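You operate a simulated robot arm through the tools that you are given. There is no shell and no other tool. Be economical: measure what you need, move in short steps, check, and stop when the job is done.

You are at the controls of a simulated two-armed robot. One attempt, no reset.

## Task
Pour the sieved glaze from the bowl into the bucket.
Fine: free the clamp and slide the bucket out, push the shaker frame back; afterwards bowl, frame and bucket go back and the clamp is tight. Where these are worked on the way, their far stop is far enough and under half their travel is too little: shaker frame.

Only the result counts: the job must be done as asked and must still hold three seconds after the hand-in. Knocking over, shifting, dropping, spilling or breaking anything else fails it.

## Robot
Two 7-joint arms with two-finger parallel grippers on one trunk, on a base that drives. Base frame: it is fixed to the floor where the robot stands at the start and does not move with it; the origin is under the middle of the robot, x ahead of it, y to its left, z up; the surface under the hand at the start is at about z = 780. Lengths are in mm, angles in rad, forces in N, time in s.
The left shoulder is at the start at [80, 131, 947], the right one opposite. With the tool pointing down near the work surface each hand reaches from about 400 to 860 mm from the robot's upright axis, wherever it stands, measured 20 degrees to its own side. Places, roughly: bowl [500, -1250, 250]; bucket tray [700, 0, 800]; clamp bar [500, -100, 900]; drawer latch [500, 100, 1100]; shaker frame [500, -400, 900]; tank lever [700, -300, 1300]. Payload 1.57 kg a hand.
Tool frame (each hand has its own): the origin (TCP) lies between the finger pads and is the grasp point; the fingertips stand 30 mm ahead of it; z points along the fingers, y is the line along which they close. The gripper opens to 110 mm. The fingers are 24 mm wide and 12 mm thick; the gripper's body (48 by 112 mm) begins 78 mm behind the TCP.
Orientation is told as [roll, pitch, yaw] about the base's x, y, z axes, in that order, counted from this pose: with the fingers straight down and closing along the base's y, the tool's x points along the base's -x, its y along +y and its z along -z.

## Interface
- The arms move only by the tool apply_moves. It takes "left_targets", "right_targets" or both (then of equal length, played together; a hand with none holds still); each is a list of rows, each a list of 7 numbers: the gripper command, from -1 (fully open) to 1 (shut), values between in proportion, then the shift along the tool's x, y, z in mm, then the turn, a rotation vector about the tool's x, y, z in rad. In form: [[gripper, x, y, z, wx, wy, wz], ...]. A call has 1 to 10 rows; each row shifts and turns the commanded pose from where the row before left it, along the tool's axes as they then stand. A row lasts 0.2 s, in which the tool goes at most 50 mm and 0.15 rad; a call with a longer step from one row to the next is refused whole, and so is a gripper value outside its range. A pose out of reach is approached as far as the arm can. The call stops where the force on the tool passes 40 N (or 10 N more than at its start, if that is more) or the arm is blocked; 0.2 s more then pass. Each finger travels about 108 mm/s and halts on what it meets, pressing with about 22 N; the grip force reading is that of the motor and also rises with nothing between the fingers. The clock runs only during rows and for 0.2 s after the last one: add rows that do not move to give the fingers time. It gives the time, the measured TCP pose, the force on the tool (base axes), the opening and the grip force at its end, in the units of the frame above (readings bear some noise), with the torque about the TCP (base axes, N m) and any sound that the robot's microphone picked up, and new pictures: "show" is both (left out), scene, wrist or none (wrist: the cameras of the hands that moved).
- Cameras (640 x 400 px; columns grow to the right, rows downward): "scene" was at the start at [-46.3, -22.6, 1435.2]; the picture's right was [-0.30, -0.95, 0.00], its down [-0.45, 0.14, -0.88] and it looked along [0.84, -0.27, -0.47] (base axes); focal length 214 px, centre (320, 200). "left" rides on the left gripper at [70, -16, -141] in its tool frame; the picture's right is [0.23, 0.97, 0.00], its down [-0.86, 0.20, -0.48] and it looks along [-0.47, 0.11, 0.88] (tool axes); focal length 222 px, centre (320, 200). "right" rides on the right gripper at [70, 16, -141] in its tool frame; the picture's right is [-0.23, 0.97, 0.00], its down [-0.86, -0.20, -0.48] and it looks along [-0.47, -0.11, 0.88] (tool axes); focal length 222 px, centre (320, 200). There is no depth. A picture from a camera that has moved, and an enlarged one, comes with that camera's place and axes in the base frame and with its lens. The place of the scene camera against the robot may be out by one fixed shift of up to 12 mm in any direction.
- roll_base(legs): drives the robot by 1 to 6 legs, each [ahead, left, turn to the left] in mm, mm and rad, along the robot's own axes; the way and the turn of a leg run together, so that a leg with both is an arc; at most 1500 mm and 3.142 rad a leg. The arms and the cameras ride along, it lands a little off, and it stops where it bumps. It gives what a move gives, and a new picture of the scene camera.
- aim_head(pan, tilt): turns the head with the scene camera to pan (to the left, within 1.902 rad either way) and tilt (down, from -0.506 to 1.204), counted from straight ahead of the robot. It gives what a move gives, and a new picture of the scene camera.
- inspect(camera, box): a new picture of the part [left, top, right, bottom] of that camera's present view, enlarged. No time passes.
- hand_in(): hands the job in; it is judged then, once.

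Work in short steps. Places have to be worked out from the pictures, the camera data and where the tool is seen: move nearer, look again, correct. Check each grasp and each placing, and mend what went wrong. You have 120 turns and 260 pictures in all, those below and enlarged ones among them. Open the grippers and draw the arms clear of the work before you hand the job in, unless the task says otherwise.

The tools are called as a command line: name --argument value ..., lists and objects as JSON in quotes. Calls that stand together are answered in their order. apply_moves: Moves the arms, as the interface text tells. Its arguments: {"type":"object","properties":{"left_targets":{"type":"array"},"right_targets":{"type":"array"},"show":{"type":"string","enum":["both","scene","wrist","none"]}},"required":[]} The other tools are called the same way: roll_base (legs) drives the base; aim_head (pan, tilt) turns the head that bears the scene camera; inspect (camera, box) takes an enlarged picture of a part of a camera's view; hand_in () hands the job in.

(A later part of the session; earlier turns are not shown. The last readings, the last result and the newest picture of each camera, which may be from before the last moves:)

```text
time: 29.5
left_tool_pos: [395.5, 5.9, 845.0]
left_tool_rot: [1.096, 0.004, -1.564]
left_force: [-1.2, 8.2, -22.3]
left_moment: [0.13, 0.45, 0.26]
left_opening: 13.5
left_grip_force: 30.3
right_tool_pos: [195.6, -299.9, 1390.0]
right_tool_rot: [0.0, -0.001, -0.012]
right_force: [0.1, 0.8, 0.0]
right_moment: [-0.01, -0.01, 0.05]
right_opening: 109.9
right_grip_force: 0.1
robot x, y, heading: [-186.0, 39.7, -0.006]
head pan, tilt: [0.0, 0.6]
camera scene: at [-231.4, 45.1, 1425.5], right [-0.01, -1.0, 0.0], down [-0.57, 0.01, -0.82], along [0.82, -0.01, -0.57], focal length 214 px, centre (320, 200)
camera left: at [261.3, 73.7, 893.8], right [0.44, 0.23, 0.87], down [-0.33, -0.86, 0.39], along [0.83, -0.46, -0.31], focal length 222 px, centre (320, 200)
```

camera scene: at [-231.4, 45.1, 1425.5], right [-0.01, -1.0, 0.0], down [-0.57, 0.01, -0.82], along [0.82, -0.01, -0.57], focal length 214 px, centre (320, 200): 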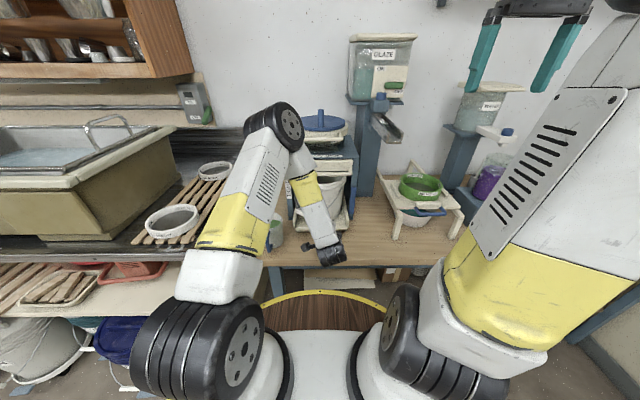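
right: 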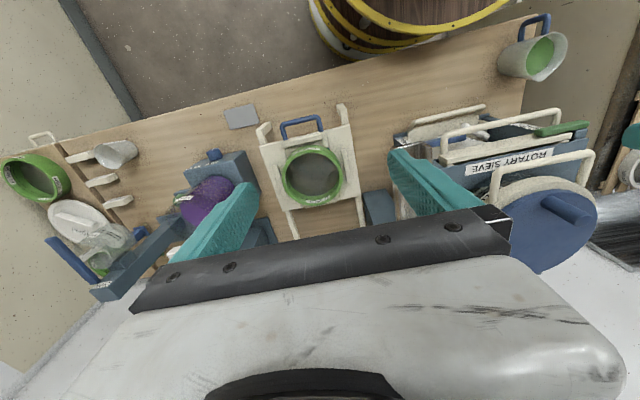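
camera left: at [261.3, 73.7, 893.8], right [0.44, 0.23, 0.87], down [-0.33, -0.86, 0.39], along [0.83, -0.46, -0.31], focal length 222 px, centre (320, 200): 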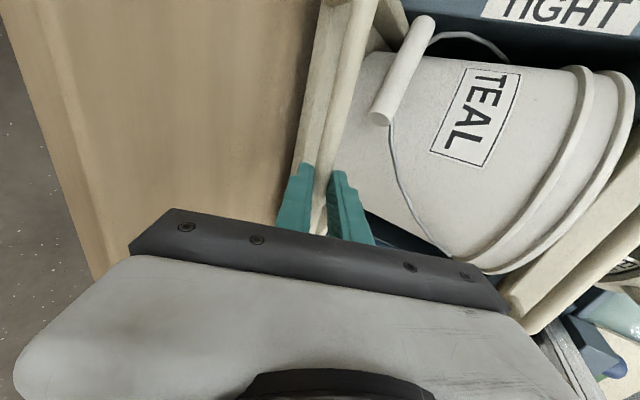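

Tray moved 78 mm out. I keep pulling, slightly lowering to relieve the vertical force.

apply_moves --left_targets '[[1, 0, -10, -17.3, 0, 0, 0], [1, 0, -9, -17.8, 0, 0, 0], [1, 0, -9, -17.8, 0, 0, 0], [1, 0, -9, -17.8, 0, 0, 0], [1, 0, -9, -17.8, 0, 0, 0]]'

```text
time: 30.7
left_tool_pos: [294.4, 5.3, 845.0]
left_tool_rot: [1.096, 0.004, -1.564]
left_force: [-0.1, 23.6, -26.8]
left_moment: [0.03, 0.5, 0.27]
left_opening: 13.6
left_grip_force: 30.6
right_tool_pos: [195.2, -300.4, 1389.6]
right_tool_rot: [-0.001, 0.001, -0.011]
right_force: [0.3, -0.3, 0.6]
right_moment: [-0.02, 0.03, 0.0]
right_opening: 109.9
right_grip_force: 0.1
robot x, y, heading: [-187.1, 38.0, -0.009]
head pan, tilt: [0.0, 0.6]
camera scene: at [-231.4, 45.7, 1425.5], right [-0.01, -1.0, 0.0], down [-0.57, 0.01, -0.82], along [0.82, -0.01, -0.57], focal length 214 px, centre (320, 200)
camera left: at [161.1, 73.0, 894.0], right [0.44, 0.22, 0.87], down [-0.33, -0.86, 0.39], along [0.83, -0.46, -0.31], focal length 222 px, centre (320, 200)
```

scene: 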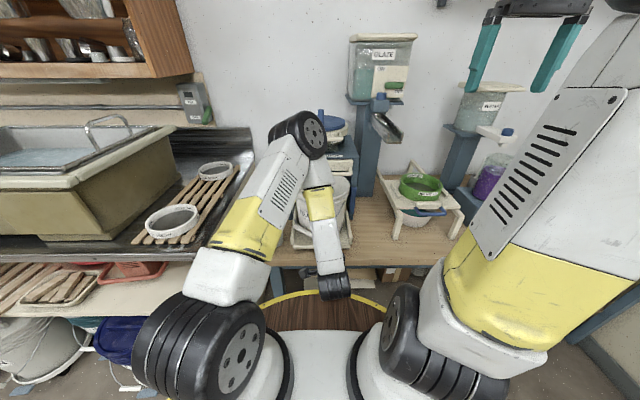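
left: 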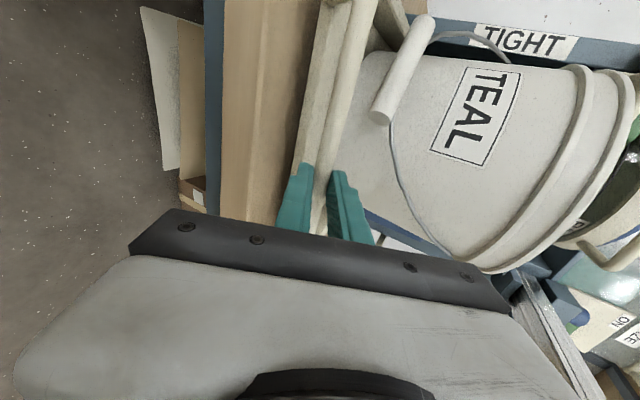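

Pulled 179 mm. I release, back the hand off, and look at how far out the bucket is.

apply_moves --left_targets '[[0, 0, 0, 0, 0, 0, 0], [0, 0, 0, 0, 0, 0, 0], [0, 0, 5, -40, 0, 0, 0], [0, 0, 30, -30, 0, 0, 0], [0, 20, 40, -20, 0, 0, 0], [0, 30, 40, 0, 0, 0, 0], [0, 40, 30, 0, 0, 0, 0], [0, 40, 30, 0, 0, 0, 0]]' --show "scene"

inspect --camera "scene" --box '[240, 90, 420, 270]'

```text
time: 32.5
left_tool_pos: [364.1, 60.0, 1024.6]
left_tool_rot: [1.099, 0.005, -1.566]
left_force: [0.0, 0.5, -0.4]
left_moment: [-0.01, 0.0, 0.03]
left_opening: 54.8
left_grip_force: 0.0
left hand out of reach, approached as far as the arm can: row 3, 4, 5, 6, 7, 8
right_tool_pos: [194.5, -301.5, 1389.5]
right_tool_rot: [-0.001, 0.0, -0.01]
right_force: [0.7, -0.7, 0.5]
right_moment: [0.02, 0.01, 0.01]
right_opening: 110.2
right_grip_force: 0.1
robot x, y, heading: [-190.3, 38.0, -0.011]
head pan, tilt: [0.0, 0.6]
camera scene: at [-231.9, 44.4, 1425.4], right [-0.01, -1.0, 0.0], down [-0.57, 0.01, -0.82], along [0.82, -0.01, -0.57], focal length 214 px, centre (320, 200)
```

scene: 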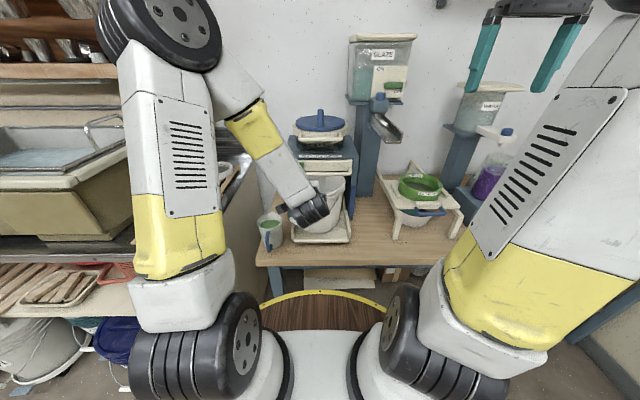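

```text
2.22 times, centred on (330, 180) of scene
camera zoom: at [-231.9, 44.4, 1425.4], right [-0.01, -1.0, 0.0], down [-0.57, 0.01, -0.82], along [0.82, -0.01, -0.57], focal length 477 px, centre (298, 244)
```

zoom: 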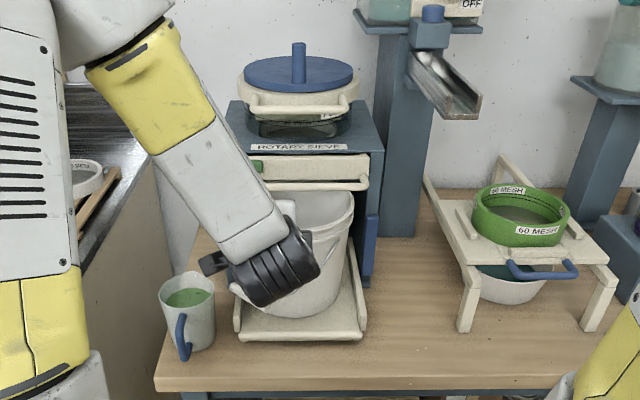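

The bucket appears largely out. I raise the left hand straight up and away for a clear look.

apply_moves --left_targets '[[0, 0, 35.6, -18, 0, 0, 0], [0, 0, 35.6, -18, 0, 0, 0], [0, 0, 35.6, -18, 0, 0, 0], [0, 20, 35.6, -18, 0, 0, 0], [0, 40, 20, -10, 0, 0, 0], [0, 40, 20, -10, 0, 0, 0], [0, 40, 0, 0, 0, 0, 0]]' --show "scene"

inspect --camera "scene" --box '[240, 90, 420, 270]'

inspect --camera "left" --box '[0, 0, 640, 400]'

```text
time: 34.1
left_tool_pos: [365.8, 196.3, 1228.2]
left_tool_rot: [1.1, 0.007, -1.569]
left_force: [0.2, 0.4, -1.0]
left_moment: [-0.01, 0.0, 0.05]
left_opening: 55.1
left_grip_force: 0.0
right_tool_pos: [196.1, -302.2, 1388.9]
right_tool_rot: [0.0, 0.0, -0.01]
right_force: [-0.7, -0.1, -0.1]
right_moment: [0.05, 0.0, 0.01]
right_opening: 110.2
right_grip_force: 0.1
robot x, y, heading: [-186.1, 38.0, -0.008]
head pan, tilt: [0.0, 0.6]
camera scene: at [-232.2, 44.4, 1425.4], right [-0.01, -1.0, 0.0], down [-0.57, 0.01, -0.82], along [0.82, -0.01, -0.57], focal length 214 px, centre (320, 200)
```

scene: 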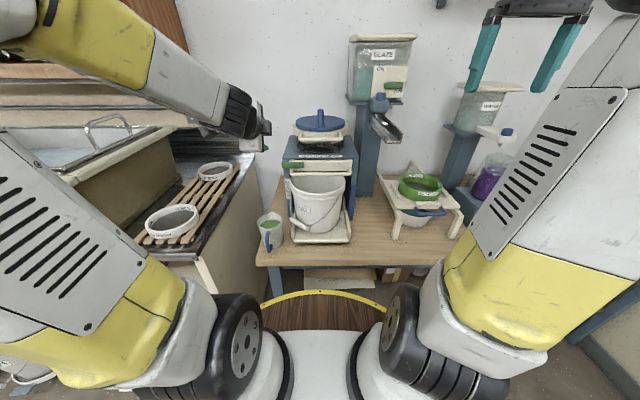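

```text
2.22 times, centred on (330, 180) of scene
camera zoom: at [-232.2, 44.4, 1425.4], right [-0.01, -1.0, 0.0], down [-0.57, 0.01, -0.82], along [0.82, -0.01, -0.57], focal length 477 px, centre (298, 244)
```

zoom: 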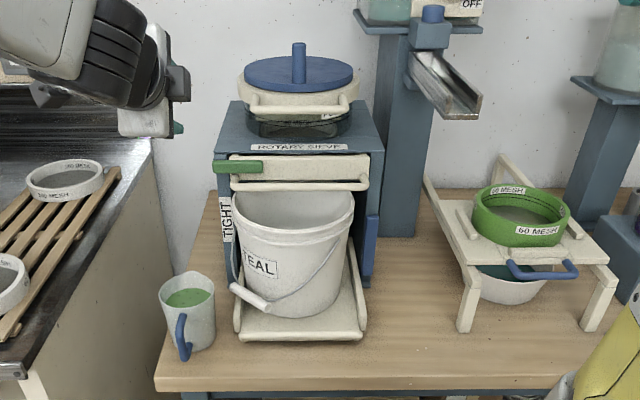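

```text
1.00 times, centred on (320, 200) of left (not enlarged: the box is as wide or as high as the picture)
camera zoom: at [232.3, 264.0, 1276.8], right [0.44, 0.22, 0.87], down [-0.33, -0.86, 0.39], along [0.83, -0.46, -0.3], focal length 222 px, centre (320, 200)
```

zoom: 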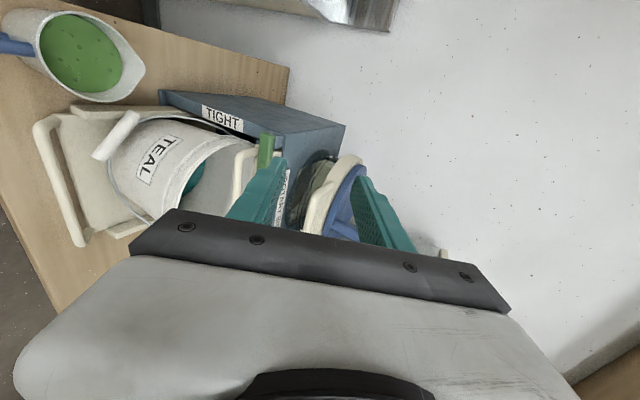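

The tray sprang/was nudged back some: the loop is now at x≈345 and the bucket mouth is half inside the cabinet. I back the base off 170 mm and regrip to pull further.

roll_base --legs '[[-170, 0, 0]]'

apply_moves --left_targets '[[0, -47.7, -10.5, 5.3, 0, 0, 0], [0, -47.7, -10.5, 5.3, 0, 0, 0], [0, -47.7, -10.5, 5.3, 0, 0, 0], [0, -47.7, -10.5, 5.3, 0, 0, 0], [0, 0, -34, 27.8, 0, 0, 0], [0, 0, -34, 27.8, 0, 0, 0], [0, 0, -34, 27.8, 0, 0, 0], [0, 0, -34, 27.8, 0, 0, 0], [0, 0, -34, 27.8, 0, 0, 0]]'

```text
time: 35.6
left_tool_pos: [192.4, 198.2, 1228.8]
left_tool_rot: [1.098, 0.003, -1.566]
left_force: [-0.1, -0.8, 1.0]
left_moment: [0.04, -0.02, 0.0]
left_opening: 54.9
left_grip_force: 0.0
right_tool_pos: [25.0, -299.3, 1390.0]
right_tool_rot: [-0.001, 0.0, -0.01]
right_force: [-0.1, 0.6, 0.6]
right_moment: [-0.01, 0.03, -0.05]
right_opening: 109.7
right_grip_force: 0.2
robot x, y, heading: [-360.1, 41.1, -0.012]
head pan, tilt: [0.0, 0.6]
camera scene: at [-403.9, 46.5, 1425.4], right [-0.01, -1.0, 0.0], down [-0.57, 0.01, -0.82], along [0.82, -0.01, -0.57], focal length 214 px, centre (320, 200)
```

scene: 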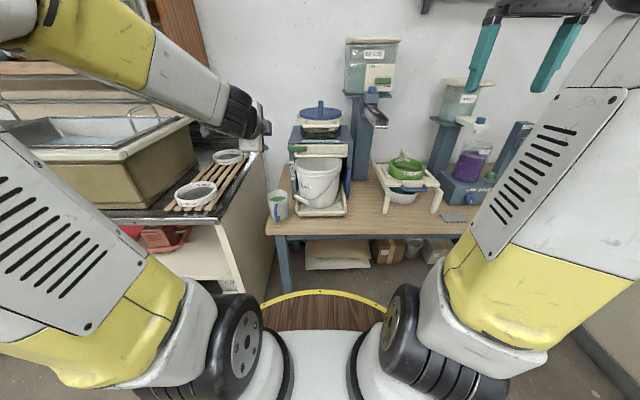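

```text
time: 37.6
left_tool_pos: [238.5, 8.9, 968.0]
left_tool_rot: [1.102, 0.002, -1.566]
left_force: [-0.1, -0.1, -0.9]
left_moment: [0.05, 0.0, 0.02]
left_opening: 55.1
left_grip_force: 0.0
right_tool_pos: [23.5, -298.5, 1389.5]
right_tool_rot: [0.0, 0.001, -0.011]
right_force: [-0.5, 0.4, 0.9]
right_moment: [0.01, -0.06, 0.04]
right_opening: 110.1
right_grip_force: 0.0
robot x, y, heading: [-356.8, 38.2, -0.012]
head pan, tilt: [0.0, 0.6]
camera scene: at [-404.5, 46.5, 1425.4], right [-0.01, -1.0, 0.0], down [-0.56, 0.01, -0.83], along [0.83, -0.01, -0.56], focal length 214 px, centre (320, 200)
camera left: at [105.6, 76.6, 1015.2], right [0.44, 0.23, 0.87], down [-0.33, -0.86, 0.39], along [0.83, -0.46, -0.3], focal length 222 px, centre (320, 200)
```

scene: 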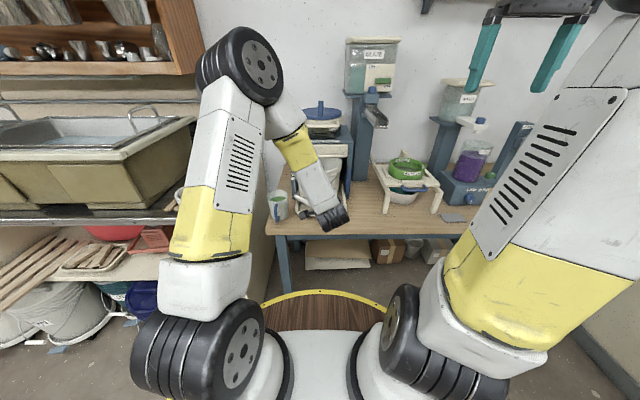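
left: 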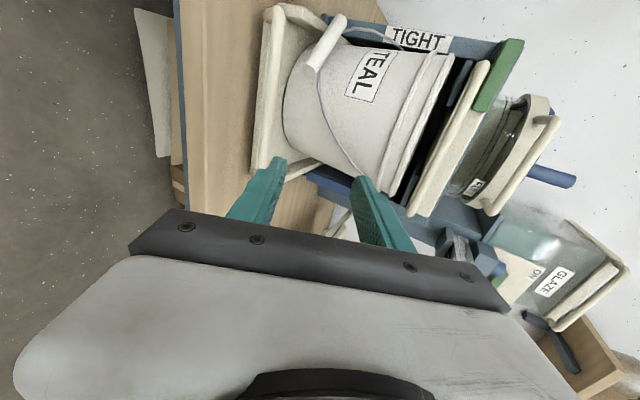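

The loop is at x≈341. I go to the pre-grasp, advance, and close on it.

apply_moves --left_targets '[[0, 0, -34.6, 30, 0, 0, 0], [0, 0, -34.6, 30, 0, 0, 0], [0, 0, 0, 25, 0, 0, 0], [0, 0, 0, 25, 0, 0, 0], [0, 0, 0, 25, 0, 0, 0], [1, 0, 0, 0, 0, 0, 0], [1, 0, 0, 0, 0, 0, 0], [1, 0, 0, 0, 0, 0, 0]]' --show "wrist"

```text
time: 39.4
left_tool_pos: [329.2, 8.6, 841.8]
left_tool_rot: [1.097, 0.004, -1.565]
left_force: [1.3, -1.1, -7.3]
left_moment: [-0.11, 0.08, 0.01]
left_opening: 13.6
left_grip_force: 30.1
right_tool_pos: [22.2, -298.8, 1389.2]
right_tool_rot: [0.0, -0.001, -0.012]
right_force: [0.1, -0.9, 0.0]
right_moment: [0.03, 0.01, 0.03]
right_opening: 109.9
right_grip_force: 0.0
robot x, y, heading: [-359.2, 42.7, -0.015]
head pan, tilt: [0.0, 0.6]
camera left: at [197.0, 75.9, 890.7], right [0.44, 0.23, 0.87], down [-0.33, -0.86, 0.39], along [0.83, -0.46, -0.3], focal length 222 px, centre (320, 200)
```

left: 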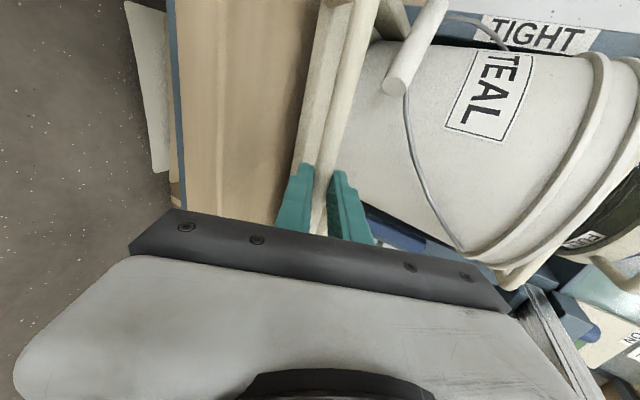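

Gripped again. I pull back in 20 mm steps, watching for a stop.

apply_moves --left_targets '[[1, 0, -9, -17.8, 0, 0, 0], [1, 0, -9, -17.8, 0, 0, 0], [1, 0, -9, -17.8, 0, 0, 0], [1, 0, -9, -17.8, 0, 0, 0], [1, 0, -9, -17.8, 0, 0, 0]]' --show "scene"

```text
time: 40.6
left_tool_pos: [228.7, 7.9, 843.4]
left_tool_rot: [1.099, 0.003, -1.567]
left_force: [0.5, -7.6, -16.8]
left_moment: [-0.05, 0.26, 0.1]
left_opening: 13.7
left_grip_force: 30.4
right_tool_pos: [23.2, -299.9, 1388.2]
right_tool_rot: [0.0, -0.001, -0.011]
right_force: [0.1, 0.1, -0.1]
right_moment: [0.04, 0.01, 0.04]
right_opening: 109.8
right_grip_force: 0.1
robot x, y, heading: [-363.6, 42.6, -0.006]
head pan, tilt: [0.0, 0.6]
camera scene: at [-403.4, 46.1, 1425.5], right [-0.01, -1.0, 0.0], down [-0.57, 0.01, -0.82], along [0.82, -0.01, -0.57], focal length 214 px, centre (320, 200)
```

scene: 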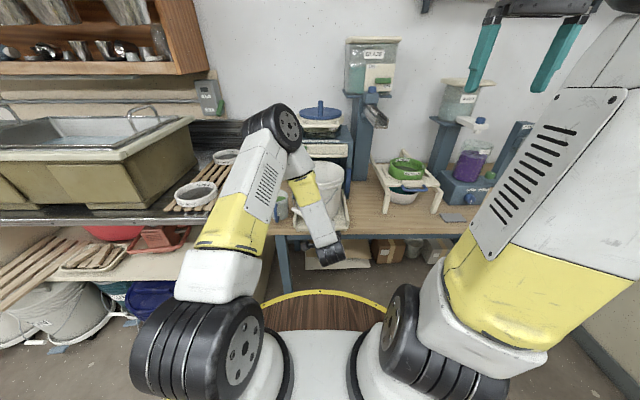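

The loop is at x≈242 now. I open, withdraw along the fingers, and look at the bucket.

apply_moves --left_targets '[[0, 0, 0, 0, 0, 0, 0], [0, 0, 0, 0, 0, 0, 0], [0, 0, 0, -30, 0, 0, 0], [0, 0, 0, -30, 0, 0, 0], [0, 0, 10, -30, 0, 0, 0], [0, 0, 40, -20, 0, 0, 0], [0, 0, 40, -20, 0, 0, 0], [0, 0, 40, -20, 0, 0, 0], [0, 20, 35, -15, 0, 0, 0], [0, 40, 0, 0, 0, 0, 0]]' --show "both"

inspect --camera "scene" --box '[260, 90, 390, 240]'

```text
time: 42.8
left_tool_pos: [177.1, 56.6, 1070.5]
left_tool_rot: [1.098, 0.005, -1.566]
left_force: [-0.6, -0.5, 0.5]
left_moment: [0.02, 0.0, 0.04]
left_opening: 55.0
left_grip_force: 0.0
left hand out of reach, approached as far as the arm can: row 10
right_tool_pos: [24.4, -299.6, 1389.7]
right_tool_rot: [0.0, 0.001, -0.009]
right_force: [-0.3, 0.1, 0.2]
right_moment: [0.06, 0.01, 0.0]
right_opening: 110.0
right_grip_force: 0.0
robot x, y, heading: [-357.2, 41.6, -0.012]
head pan, tilt: [0.0, 0.6]
camera scene: at [-404.1, 46.2, 1425.4], right [-0.01, -1.0, 0.0], down [-0.56, 0.01, -0.83], along [0.82, -0.01, -0.57], focal length 214 px, centre (320, 200)
camera left: at [43.0, 124.6, 1119.6], right [0.44, 0.23, 0.87], down [-0.33, -0.86, 0.39], along [0.83, -0.46, -0.31], focal length 222 px, centre (320, 200)
```

scene: 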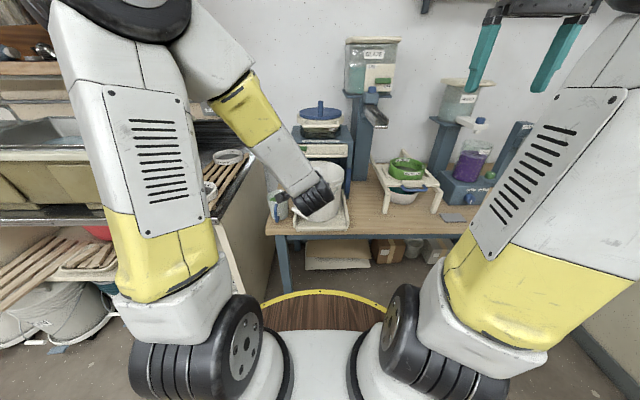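
left: 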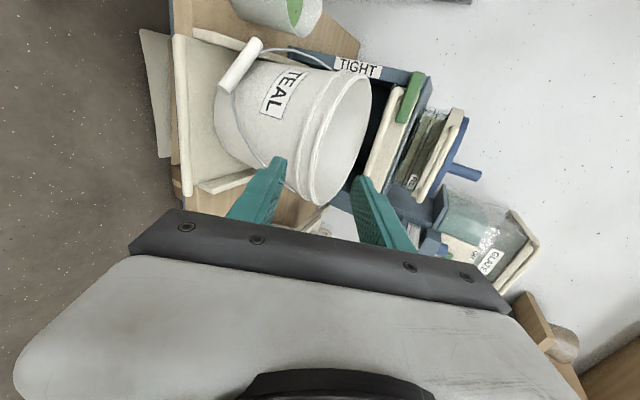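

```text
2.67 times, centred on (325, 165) of scene
camera zoom: at [-404.1, 46.2, 1425.4], right [-0.01, -1.0, 0.0], down [-0.56, 0.01, -0.83], along [0.82, -0.01, -0.57], focal length 572 px, centre (307, 293)
```

zoom: 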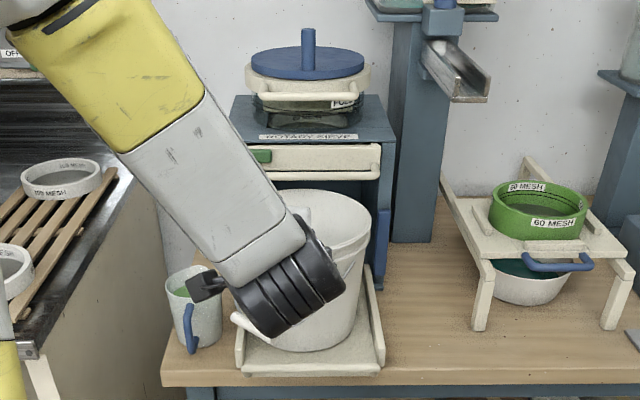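

The bucket is now fully out (mouth centre ≈ (426, 28, 985)). The frame's blue handle triangulates to (403, −395, 915); I drive over to stand in front of it with the left hand.

roll_base --legs '[[0, -520, 0], [220, 0, 0]]'

inspect --camera "left" --box '[0, 0, 640, 400]'

```text
time: 47.1
left_tool_pos: [390.8, -461.4, 1071.2]
left_tool_rot: [1.097, 0.005, -1.571]
left_force: [0.1, 1.1, -0.6]
left_moment: [0.0, -0.02, -0.04]
left_opening: 55.2
left_grip_force: 0.0
right_tool_pos: [236.0, -816.2, 1389.4]
right_tool_rot: [0.001, 0.001, -0.016]
right_force: [0.1, 0.0, 0.1]
right_moment: [-0.04, -0.01, -0.02]
right_opening: 110.3
right_grip_force: 0.1
robot x, y, heading: [-142.6, -475.7, -0.017]
head pan, tilt: [0.0, 0.6]
camera scene: at [-189.5, -468.8, 1425.4], right [-0.02, -1.0, 0.0], down [-0.56, 0.01, -0.83], along [0.82, -0.01, -0.56], focal length 214 px, centre (320, 200)
```

scene: 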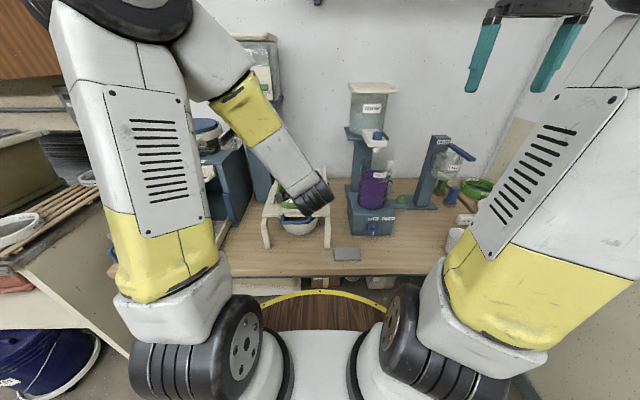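

```text
1.00 times, centred on (320, 200) of left (not enlarged: the box is as wide or as high as the picture)
camera zoom: at [258.2, -393.3, 1119.1], right [0.44, 0.22, 0.87], down [-0.34, -0.86, 0.39], along [0.83, -0.46, -0.31], focal length 222 px, centre (320, 200)
```

zoom: 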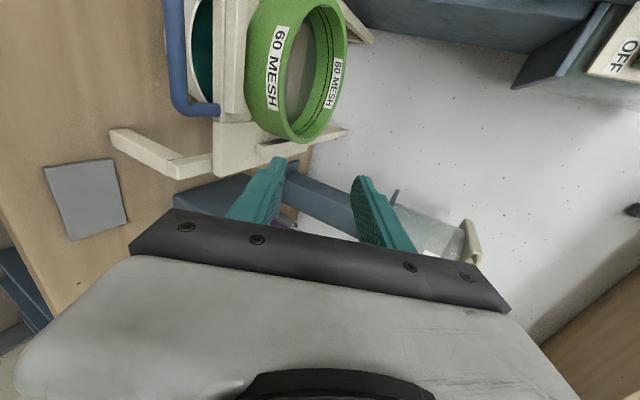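

Rays agree with the handle at (≈398, −395, 915). I close the left hand and go just in front of it.

apply_moves --left_targets '[[1, 16.5, -10, -35, 0, 0, 0], [1, 16.5, -42, 10, 0, 0, 0], [1, 16.5, -46, 23, 0, 0, 0], [1, 16.5, -46, 23, 0, 0, 0], [1, 0, 0, 0, 0, 0, 0]]'

inspect --camera "scene" --box '[220, 140, 380, 260]'

```text
refused: row 3 steps farther than a row can; nothing moved
```

```text
3.33 times, centred on (300, 200) of scene
camera zoom: at [-189.5, -468.8, 1425.4], right [-0.02, -1.0, 0.0], down [-0.56, 0.01, -0.83], along [0.82, -0.01, -0.56], focal length 715 px, centre (387, 200)
```

zoom: 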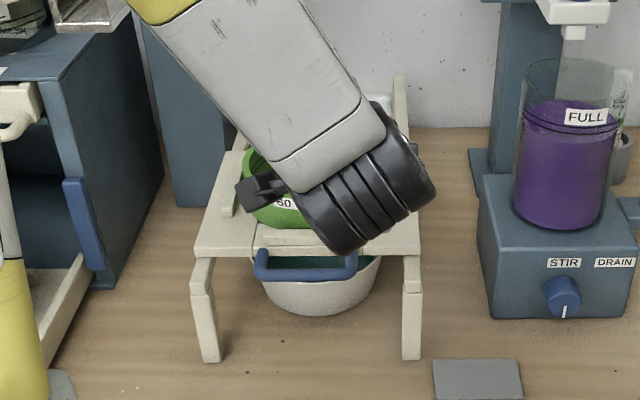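

A row was too long; I split it into smaller steps.

apply_moves --left_targets '[[1, 11, -10, -35, 0, 0, 0], [1, 11, -26, 8, 0, 0, 0], [1, 11, -28, 12, 0, 0, 0], [1, 11, -28, 13, 0, 0, 0], [1, 11, -28, 13, 0, 0, 0], [1, 11, -27, 13, 0, 0, 0], [1, 0, 0, 0, 0, 0, 0]]'

inspect --camera "left" --box '[100, 0, 420, 200]'

```text
time: 48.7
left_tool_pos: [417.3, -436.3, 948.5]
left_tool_rot: [1.097, 0.005, -1.57]
left_force: [0.0, 0.2, 0.4]
left_moment: [0.02, 0.0, -0.01]
left_opening: 0.0
left_grip_force: 22.0
left hand out of reach, approached as far as the arm can: row 1, 2, 3, 4, 5, 6
right_tool_pos: [236.2, -817.4, 1390.4]
right_tool_rot: [0.001, 0.0, -0.015]
right_force: [0.2, -0.3, 0.1]
right_moment: [0.01, 0.01, 0.01]
right_opening: 110.0
right_grip_force: 0.1
robot x, y, heading: [-140.5, -475.0, -0.022]
head pan, tilt: [0.0, 0.6]
camera scene: at [-189.3, -468.8, 1425.4], right [-0.02, -1.0, 0.0], down [-0.56, 0.01, -0.82], along [0.82, -0.01, -0.57], focal length 214 px, centre (320, 200)
camera left: at [283.8, -368.1, 997.5], right [0.44, 0.22, 0.87], down [-0.33, -0.86, 0.39], along [0.83, -0.46, -0.31], focal length 222 px, centre (320, 200)
```

scene: 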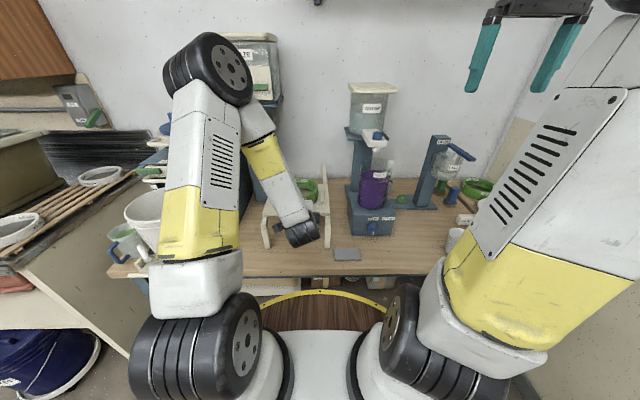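
left: 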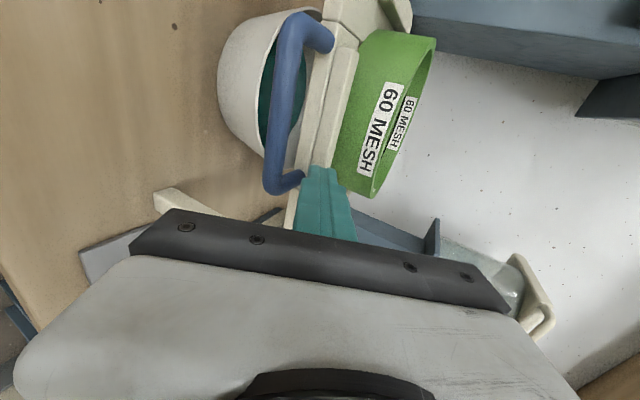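

```text
2.00 times, centred on (260, 100) of left
camera zoom: at [283.8, -368.1, 997.5], right [0.44, 0.22, 0.87], down [-0.33, -0.86, 0.39], along [0.83, -0.46, -0.31], focal length 444 px, centre (440, 400)
```

zoom: 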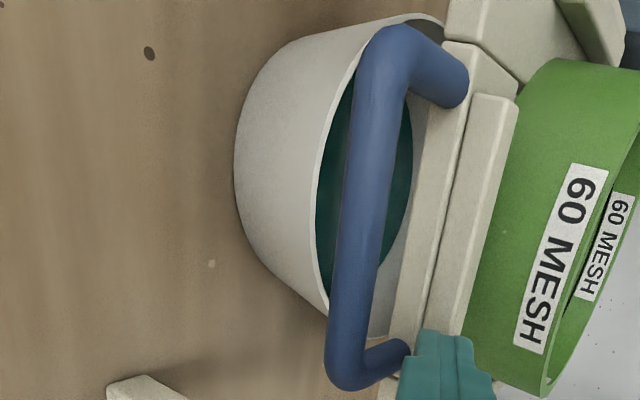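

The arm folded too tightly here. I raise the hand a little and back the base 120 mm.

apply_moves --left_targets '[[1, 0, 35.6, -18, 0, 0, 0], [1, 0, 17.8, -9, 0, 0, 0]]' --show "none"

roll_base --legs '[[-120, 0, 0.015]]'

```text
time: 49.3
left_tool_pos: [418.5, -437.2, 1011.6]
left_tool_rot: [1.099, 0.003, -1.572]
left_force: [0.0, 0.8, 0.8]
left_moment: [-0.01, 0.01, -0.02]
left_opening: 0.2
left_grip_force: 21.3
right_tool_pos: [236.1, -818.3, 1389.7]
right_tool_rot: [0.0, 0.0, -0.016]
right_force: [0.8, -0.3, 0.3]
right_moment: [0.03, -0.01, 0.01]
right_opening: 110.1
right_grip_force: 0.1
robot x, y, heading: [-142.4, -474.0, -0.018]
head pan, tilt: [0.0, 0.6]
```

```text
time: 50.5
left_tool_pos: [293.9, -426.5, 1012.8]
left_tool_rot: [1.099, 0.005, -1.551]
left_force: [0.3, 0.0, 1.3]
left_moment: [-0.01, 0.0, 0.02]
left_opening: 0.0
left_grip_force: 21.4
right_tool_pos: [120.2, -808.0, 1389.2]
right_tool_rot: [0.0, 0.0, 0.003]
right_force: [0.8, 0.0, 0.5]
right_moment: [0.03, 0.05, 0.01]
right_opening: 110.0
right_grip_force: 0.1
robot x, y, heading: [-266.6, -470.8, 0.0]
head pan, tilt: [0.0, 0.6]
camera scene: at [-312.3, -469.1, 1425.4], right [0.0, -1.0, 0.0], down [-0.57, 0.0, -0.82], along [0.82, 0.0, -0.57], focal length 214 px, centre (320, 200)
```

scene: 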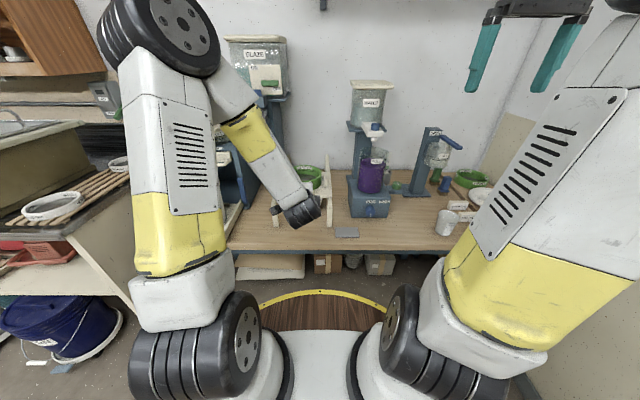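

Now go to the point just in front of the handle.

apply_moves --left_targets '[[1, 11, -22, 15, 0, 0, 0], [1, 10, -20, 33, 0, 0, 0], [1, 10, -7, 40, 0, 0, 0]]' --show "wrist"

inspect --camera "left" --box '[160, 0, 480, 200]'

```text
time: 51.3
left_tool_pos: [350.6, -389.9, 927.9]
left_tool_rot: [1.1, 0.005, -1.549]
left_force: [-0.4, 0.0, -0.3]
left_moment: [-0.01, 0.0, 0.03]
left_opening: 0.0
left_grip_force: 21.0
right_tool_pos: [118.5, -809.2, 1388.5]
right_tool_rot: [-0.001, 0.001, 0.003]
right_force: [-0.3, -0.4, 0.3]
right_moment: [0.01, -0.03, 0.0]
right_opening: 110.0
right_grip_force: 0.0
robot x, y, heading: [-270.4, -476.4, 0.005]
head pan, tilt: [0.0, 0.6]
camera left: at [215.0, -324.6, 976.9], right [0.44, 0.23, 0.87], down [-0.32, -0.86, 0.39], along [0.84, -0.45, -0.3], focal length 222 px, centre (320, 200)
```

left: 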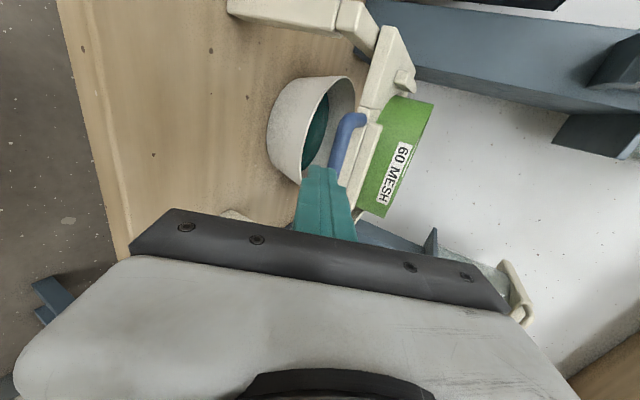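

```text
2.00 times, centred on (320, 100) of left
camera zoom: at [215.0, -324.6, 976.9], right [0.44, 0.23, 0.87], down [-0.32, -0.86, 0.39], along [0.84, -0.45, -0.3], focal length 444 px, centre (320, 400)
```

zoom: 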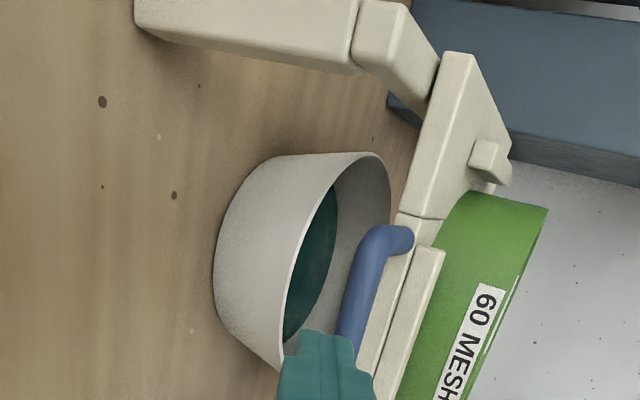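

The fingertip is level with the handle bar. I push forward 90 mm.

apply_moves --left_targets '[[1, 0, 9, 17.8, 0, 0, 0], [1, 0, 9, 17.8, 0, 0, 0], [1, 0, 9, 17.8, 0, 0, 0], [1, 0, 9, 17.8, 0, 0, 0], [1, 0, 9, 17.8, 0, 0, 0]]' --show "wrist"

```text
time: 52.5
left_tool_pos: [448.7, -390.9, 928.2]
left_tool_rot: [1.099, 0.006, -1.55]
left_force: [0.3, -0.4, 1.2]
left_moment: [-0.03, -0.02, -0.01]
left_opening: 0.2
left_grip_force: 21.0
right_tool_pos: [121.1, -808.7, 1389.1]
right_tool_rot: [0.0, -0.001, 0.004]
right_force: [-0.3, -0.3, -0.1]
right_moment: [0.02, 0.01, 0.0]
right_opening: 110.2
right_grip_force: 0.1
robot x, y, heading: [-268.3, -472.3, 0.004]
head pan, tilt: [0.0, 0.6]
camera left: at [314.0, -324.5, 976.4], right [0.44, 0.23, 0.87], down [-0.32, -0.86, 0.39], along [0.84, -0.45, -0.31], focal length 222 px, centre (320, 200)
```

left: 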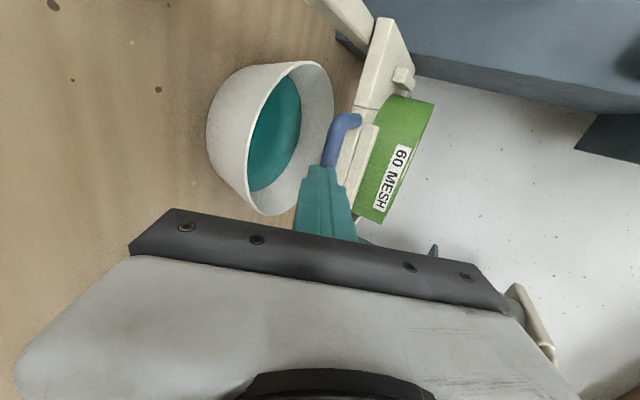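

The frame slides. I push on toward its stop.

apply_moves --left_targets '[[1, 0, 9, 17.8, 0, 0, 0], [1, 0, 9, 17.8, 0, 0, 0], [1, 0, 9, 17.8, 0, 0, 0], [1, 0, 9, 17.8, 0, 0, 0], [1, 0, 9, 17.8, 0, 0, 0], [1, 0, 9, 17.8, 0, 0, 0], [1, 0, 9, 17.8, 0, 0, 0]]' --show "both"

```text
time: 54.1
left_tool_pos: [589.3, -387.8, 928.4]
left_tool_rot: [1.097, 0.004, -1.553]
left_force: [0.1, 0.3, 0.1]
left_moment: [0.03, -0.03, 0.03]
left_opening: 0.0
left_grip_force: 22.1
right_tool_pos: [119.8, -809.0, 1388.9]
right_tool_rot: [0.001, 0.001, 0.002]
right_force: [-1.2, 0.0, -0.2]
right_moment: [0.01, -0.02, 0.01]
right_opening: 110.0
right_grip_force: 0.1
robot x, y, heading: [-270.5, -470.5, 0.001]
head pan, tilt: [0.0, 0.6]
camera scene: at [-312.6, -469.1, 1425.4], right [0.0, -1.0, 0.0], down [-0.56, 0.0, -0.83], along [0.82, 0.0, -0.57], focal length 214 px, centre (320, 200)
camera left: at [455.3, -321.9, 976.4], right [0.44, 0.23, 0.87], down [-0.32, -0.86, 0.39], along [0.84, -0.45, -0.31], focal length 222 px, centre (320, 200)
```

scene: 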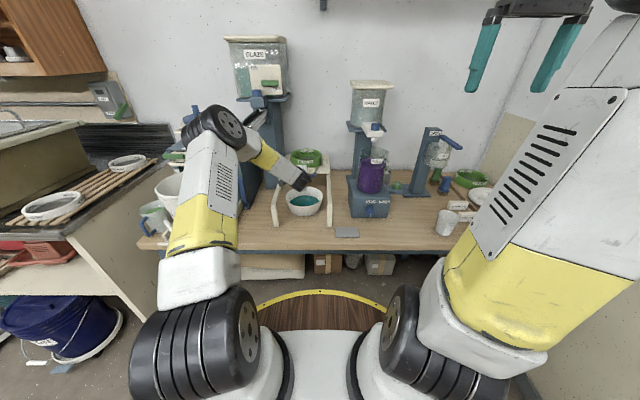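
left: 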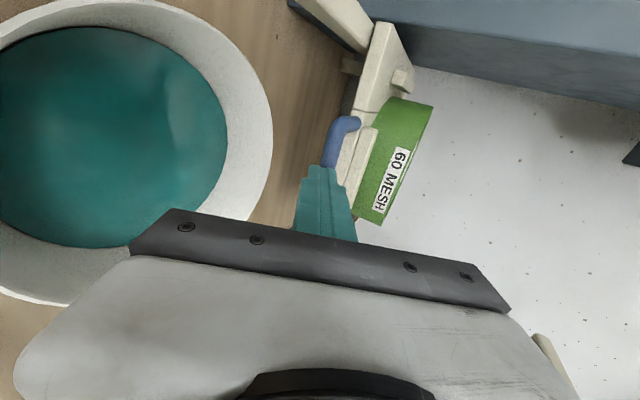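

Pushed about 213 mm. I push a bit more to reach the far stop.

apply_moves --left_targets '[[1, 0, 7, 13.4, 0, 0, 0], [1, 0, 7, 13.4, 0, 0, 0], [1, 0, 7, 13.4, 0, 0, 0], [1, 0, 7, 13.4, 0, 0, 0]]' --show "wrist"

```text
time: 54.9
left_tool_pos: [627.6, -388.2, 928.5]
left_tool_rot: [1.097, 0.003, -1.552]
left_force: [-18.7, 0.8, 10.0]
left_moment: [-0.06, -0.04, -0.2]
left_opening: 0.1
left_grip_force: 21.2
right_tool_pos: [118.8, -808.3, 1388.0]
right_tool_rot: [0.001, 0.0, 0.005]
right_force: [-0.2, 0.3, -0.6]
right_moment: [0.01, 0.03, 0.03]
right_opening: 110.0
right_grip_force: 0.0
robot x, y, heading: [-270.1, -477.4, 0.003]
head pan, tilt: [0.0, 0.6]
stopped in row 4 (left hand): the force on the tool passed its limit at 50 N (the readings are from after the stop); the commanded pose is now the measured one
camera left: at [494.3, -321.8, 976.2], right [0.44, 0.23, 0.87], down [-0.32, -0.86, 0.39], along [0.84, -0.45, -0.31], focal length 222 px, centre (320, 200)
```

left: 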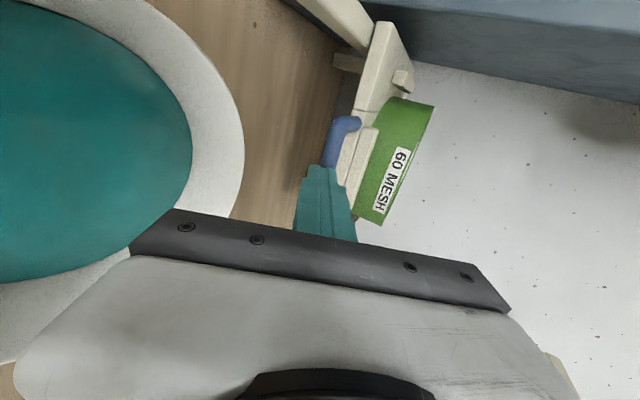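

The far stop is reached. I withdraw up and back, then turn the hand to point straight down (closing along x).

apply_moves --left_targets '[[1, 0, 5.8, -36.3, 0, 0, 0], [1, 0, 5.8, -36.3, 0, 0, 0], [1, 0, 5.8, -36.3, 0, 0, 0], [1, 0, 5.8, -36.3, 0, 0, 0], [1, 0, 5.8, -36.3, 0, 0, 0], [1, 0, 5.8, -36.3, 0, 0, 0]]' --show "none"

apply_moves --left_targets '[[0, 0, 0, 0, 0.1375, 0, 0], [0, 0, 0, 0, 0.1375, 0, 0], [0, 0, 0, 0, 0.1375, 0, 0], [0, 0, 0, 0, 0.1375, 0, 0], [0, 0, 0, 0, 0.1375, 0, 0], [0, 0, 0, 0, 0.1375, 0, 0], [0, 0, 0, 0, 0.1375, 0, 0], [0, 0, 0, 0, 0.1375, 0, 0], [0, 0, 0, 0, 0, 0, 0]]' --show "both"

```text
time: 56.3
left_tool_pos: [455.3, -390.3, 1059.7]
left_tool_rot: [1.096, 0.006, -1.552]
left_force: [1.0, 0.4, -0.7]
left_moment: [0.02, -0.01, 0.02]
left_opening: 0.2
left_grip_force: 21.1
right_tool_pos: [120.1, -807.3, 1389.2]
right_tool_rot: [0.001, 0.003, 0.005]
right_force: [-0.3, -0.2, 0.2]
right_moment: [0.04, -0.01, 0.01]
right_opening: 110.1
right_grip_force: 0.0
robot x, y, heading: [-267.1, -475.2, 0.003]
head pan, tilt: [0.0, 0.6]
```

```text
time: 58.3
left_tool_pos: [453.2, -391.2, 1057.6]
left_tool_rot: [-0.008, 0.005, -1.55]
left_force: [-0.4, 0.3, 0.0]
left_moment: [0.01, 0.0, -0.02]
left_opening: 55.2
left_grip_force: 0.1
right_tool_pos: [120.7, -807.9, 1389.9]
right_tool_rot: [0.001, 0.002, 0.005]
right_force: [-0.8, 0.4, 0.6]
right_moment: [0.06, 0.02, 0.01]
right_opening: 109.8
right_grip_force: 0.1
robot x, y, heading: [-270.9, -473.0, 0.005]
head pan, tilt: [0.0, 0.6]
camera scene: at [-312.5, -469.1, 1425.4], right [0.0, -1.0, 0.0], down [-0.57, 0.0, -0.82], along [0.82, 0.0, -0.57], focal length 214 px, centre (320, 200)
camera left: at [436.3, -323.9, 1197.4], right [0.97, 0.25, -0.01], down [0.22, -0.85, 0.47], along [0.11, -0.46, -0.88], focal length 222 px, centre (320, 200)
```

scene: 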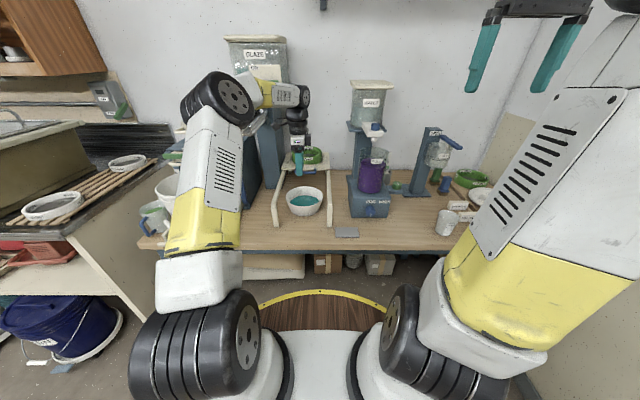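
left: 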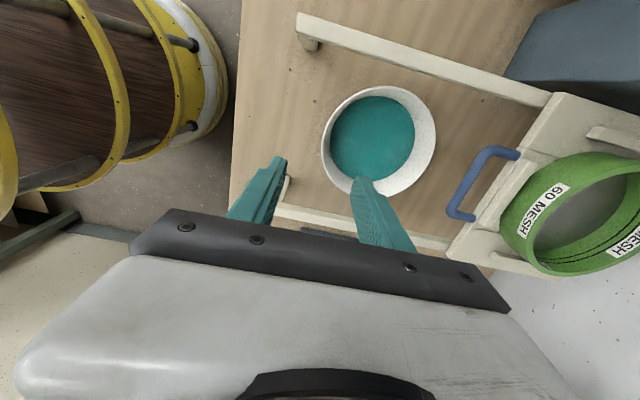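

The bowl is open to the air: about (534, −390), rim diameter ≈168. I enlarge the scene view to get the rim height.

inspect --camera "scene" --box '[260, 150, 350, 240]'

inspect --camera "left" --box '[220, 50, 460, 250]'

```text
4.44 times, centred on (305, 195) of scene
camera zoom: at [-312.5, -469.1, 1425.4], right [0.0, -1.0, 0.0], down [-0.57, 0.0, -0.82], along [0.82, 0.0, -0.57], focal length 953 px, centre (387, 222)
```

zoom: 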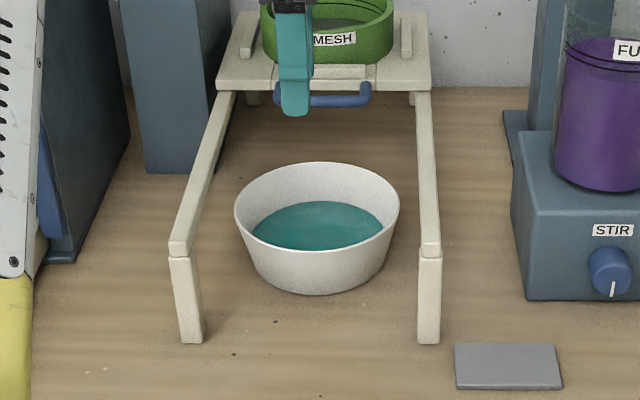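

```text
2.00 times, centred on (340, 150) of left
camera zoom: at [436.3, -323.9, 1197.4], right [0.97, 0.25, -0.01], down [0.22, -0.85, 0.47], along [0.11, -0.46, -0.88], focal length 444 px, centre (280, 300)
```

zoom: 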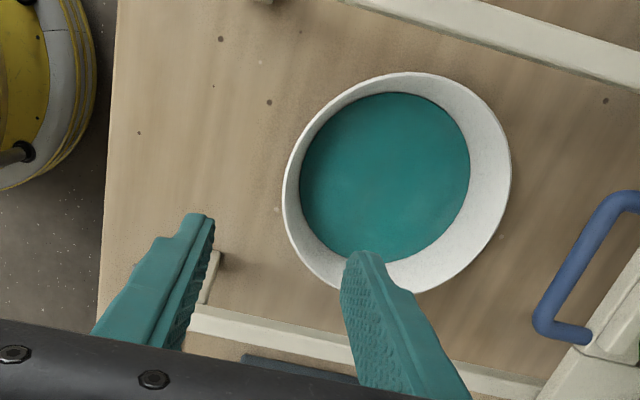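

Rim height ≈860, centre ≈(535,−390). The near wall leans about 19°, so I tilt the hand to match it and go to a pre-grasp above the near rim.

apply_moves --left_targets '[[0, 0, 0, 0, -0.11, 0, 0], [0, 0, 0, 0, -0.11, 0, 0], [0, 0, 0, 0, -0.11, 0, 0], [0, 0, -22, 38, 0, 0, 0], [0, 0, -22, 38, 0, 0, 0], [0, 0, -22, 38, 0, 0, 0]]' --show "both"

inspect --camera "left" --box '[160, 20, 480, 240]'

inspect --camera "scene" --box '[260, 150, 350, 240]'

```text
time: 59.7
left_tool_pos: [427.8, -387.4, 928.7]
left_tool_rot: [0.325, 0.004, -1.552]
left_force: [-0.3, -0.3, -0.3]
left_moment: [0.03, 0.0, 0.02]
left_opening: 55.0
left_grip_force: 0.1
right_tool_pos: [119.7, -808.2, 1388.2]
right_tool_rot: [0.0, 0.0, 0.006]
right_force: [-0.1, 0.3, 0.0]
right_moment: [0.0, -0.02, 0.0]
right_opening: 109.9
right_grip_force: 0.0
robot x, y, heading: [-269.6, -472.5, 0.006]
head pan, tilt: [0.0, 0.6]
camera scene: at [-312.7, -469.2, 1425.4], right [0.0, -1.0, 0.0], down [-0.56, 0.0, -0.83], along [0.83, 0.0, -0.56], focal length 214 px, centre (320, 200)
camera left: at [366.1, -320.8, 1056.0], right [0.92, 0.24, 0.31], down [0.05, -0.86, 0.51], along [0.39, -0.46, -0.8], focal length 222 px, centre (320, 200)
```

scene: 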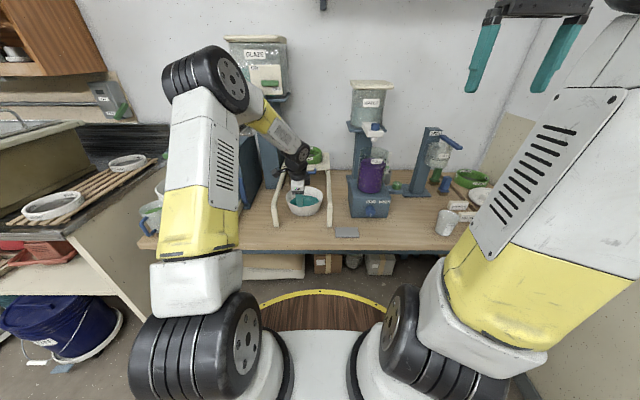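
left: 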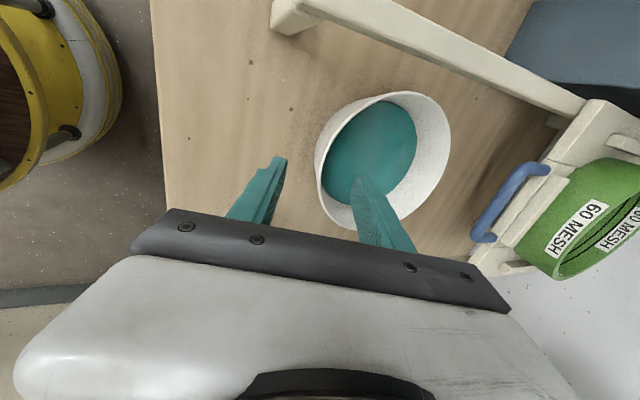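

```text
1.82 times, centred on (320, 130) of left
camera zoom: at [366.1, -320.8, 1056.0], right [0.92, 0.24, 0.31], down [0.05, -0.86, 0.51], along [0.39, -0.46, -0.8], focal length 404 px, centre (320, 327)
```

zoom: 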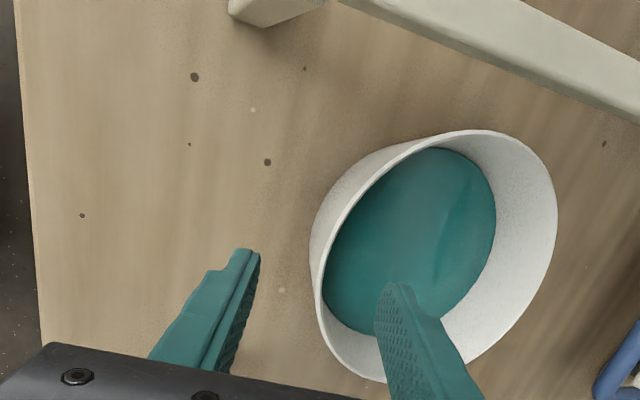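

```text
4.44 times, centred on (305, 195) of scene
camera zoom: at [-312.7, -469.2, 1425.4], right [0.0, -1.0, 0.0], down [-0.56, 0.0, -0.83], along [0.83, 0.0, -0.56], focal length 953 px, centre (387, 222)
```

zoom: 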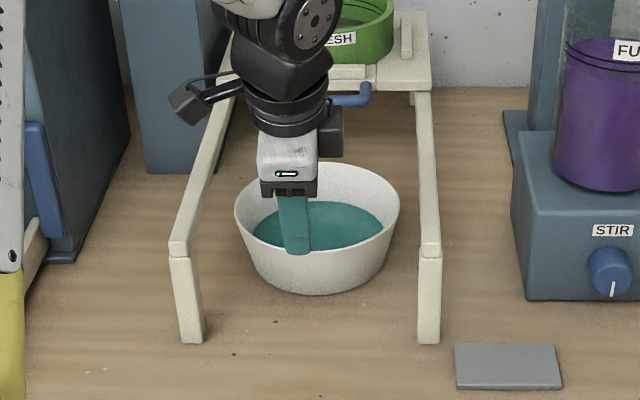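

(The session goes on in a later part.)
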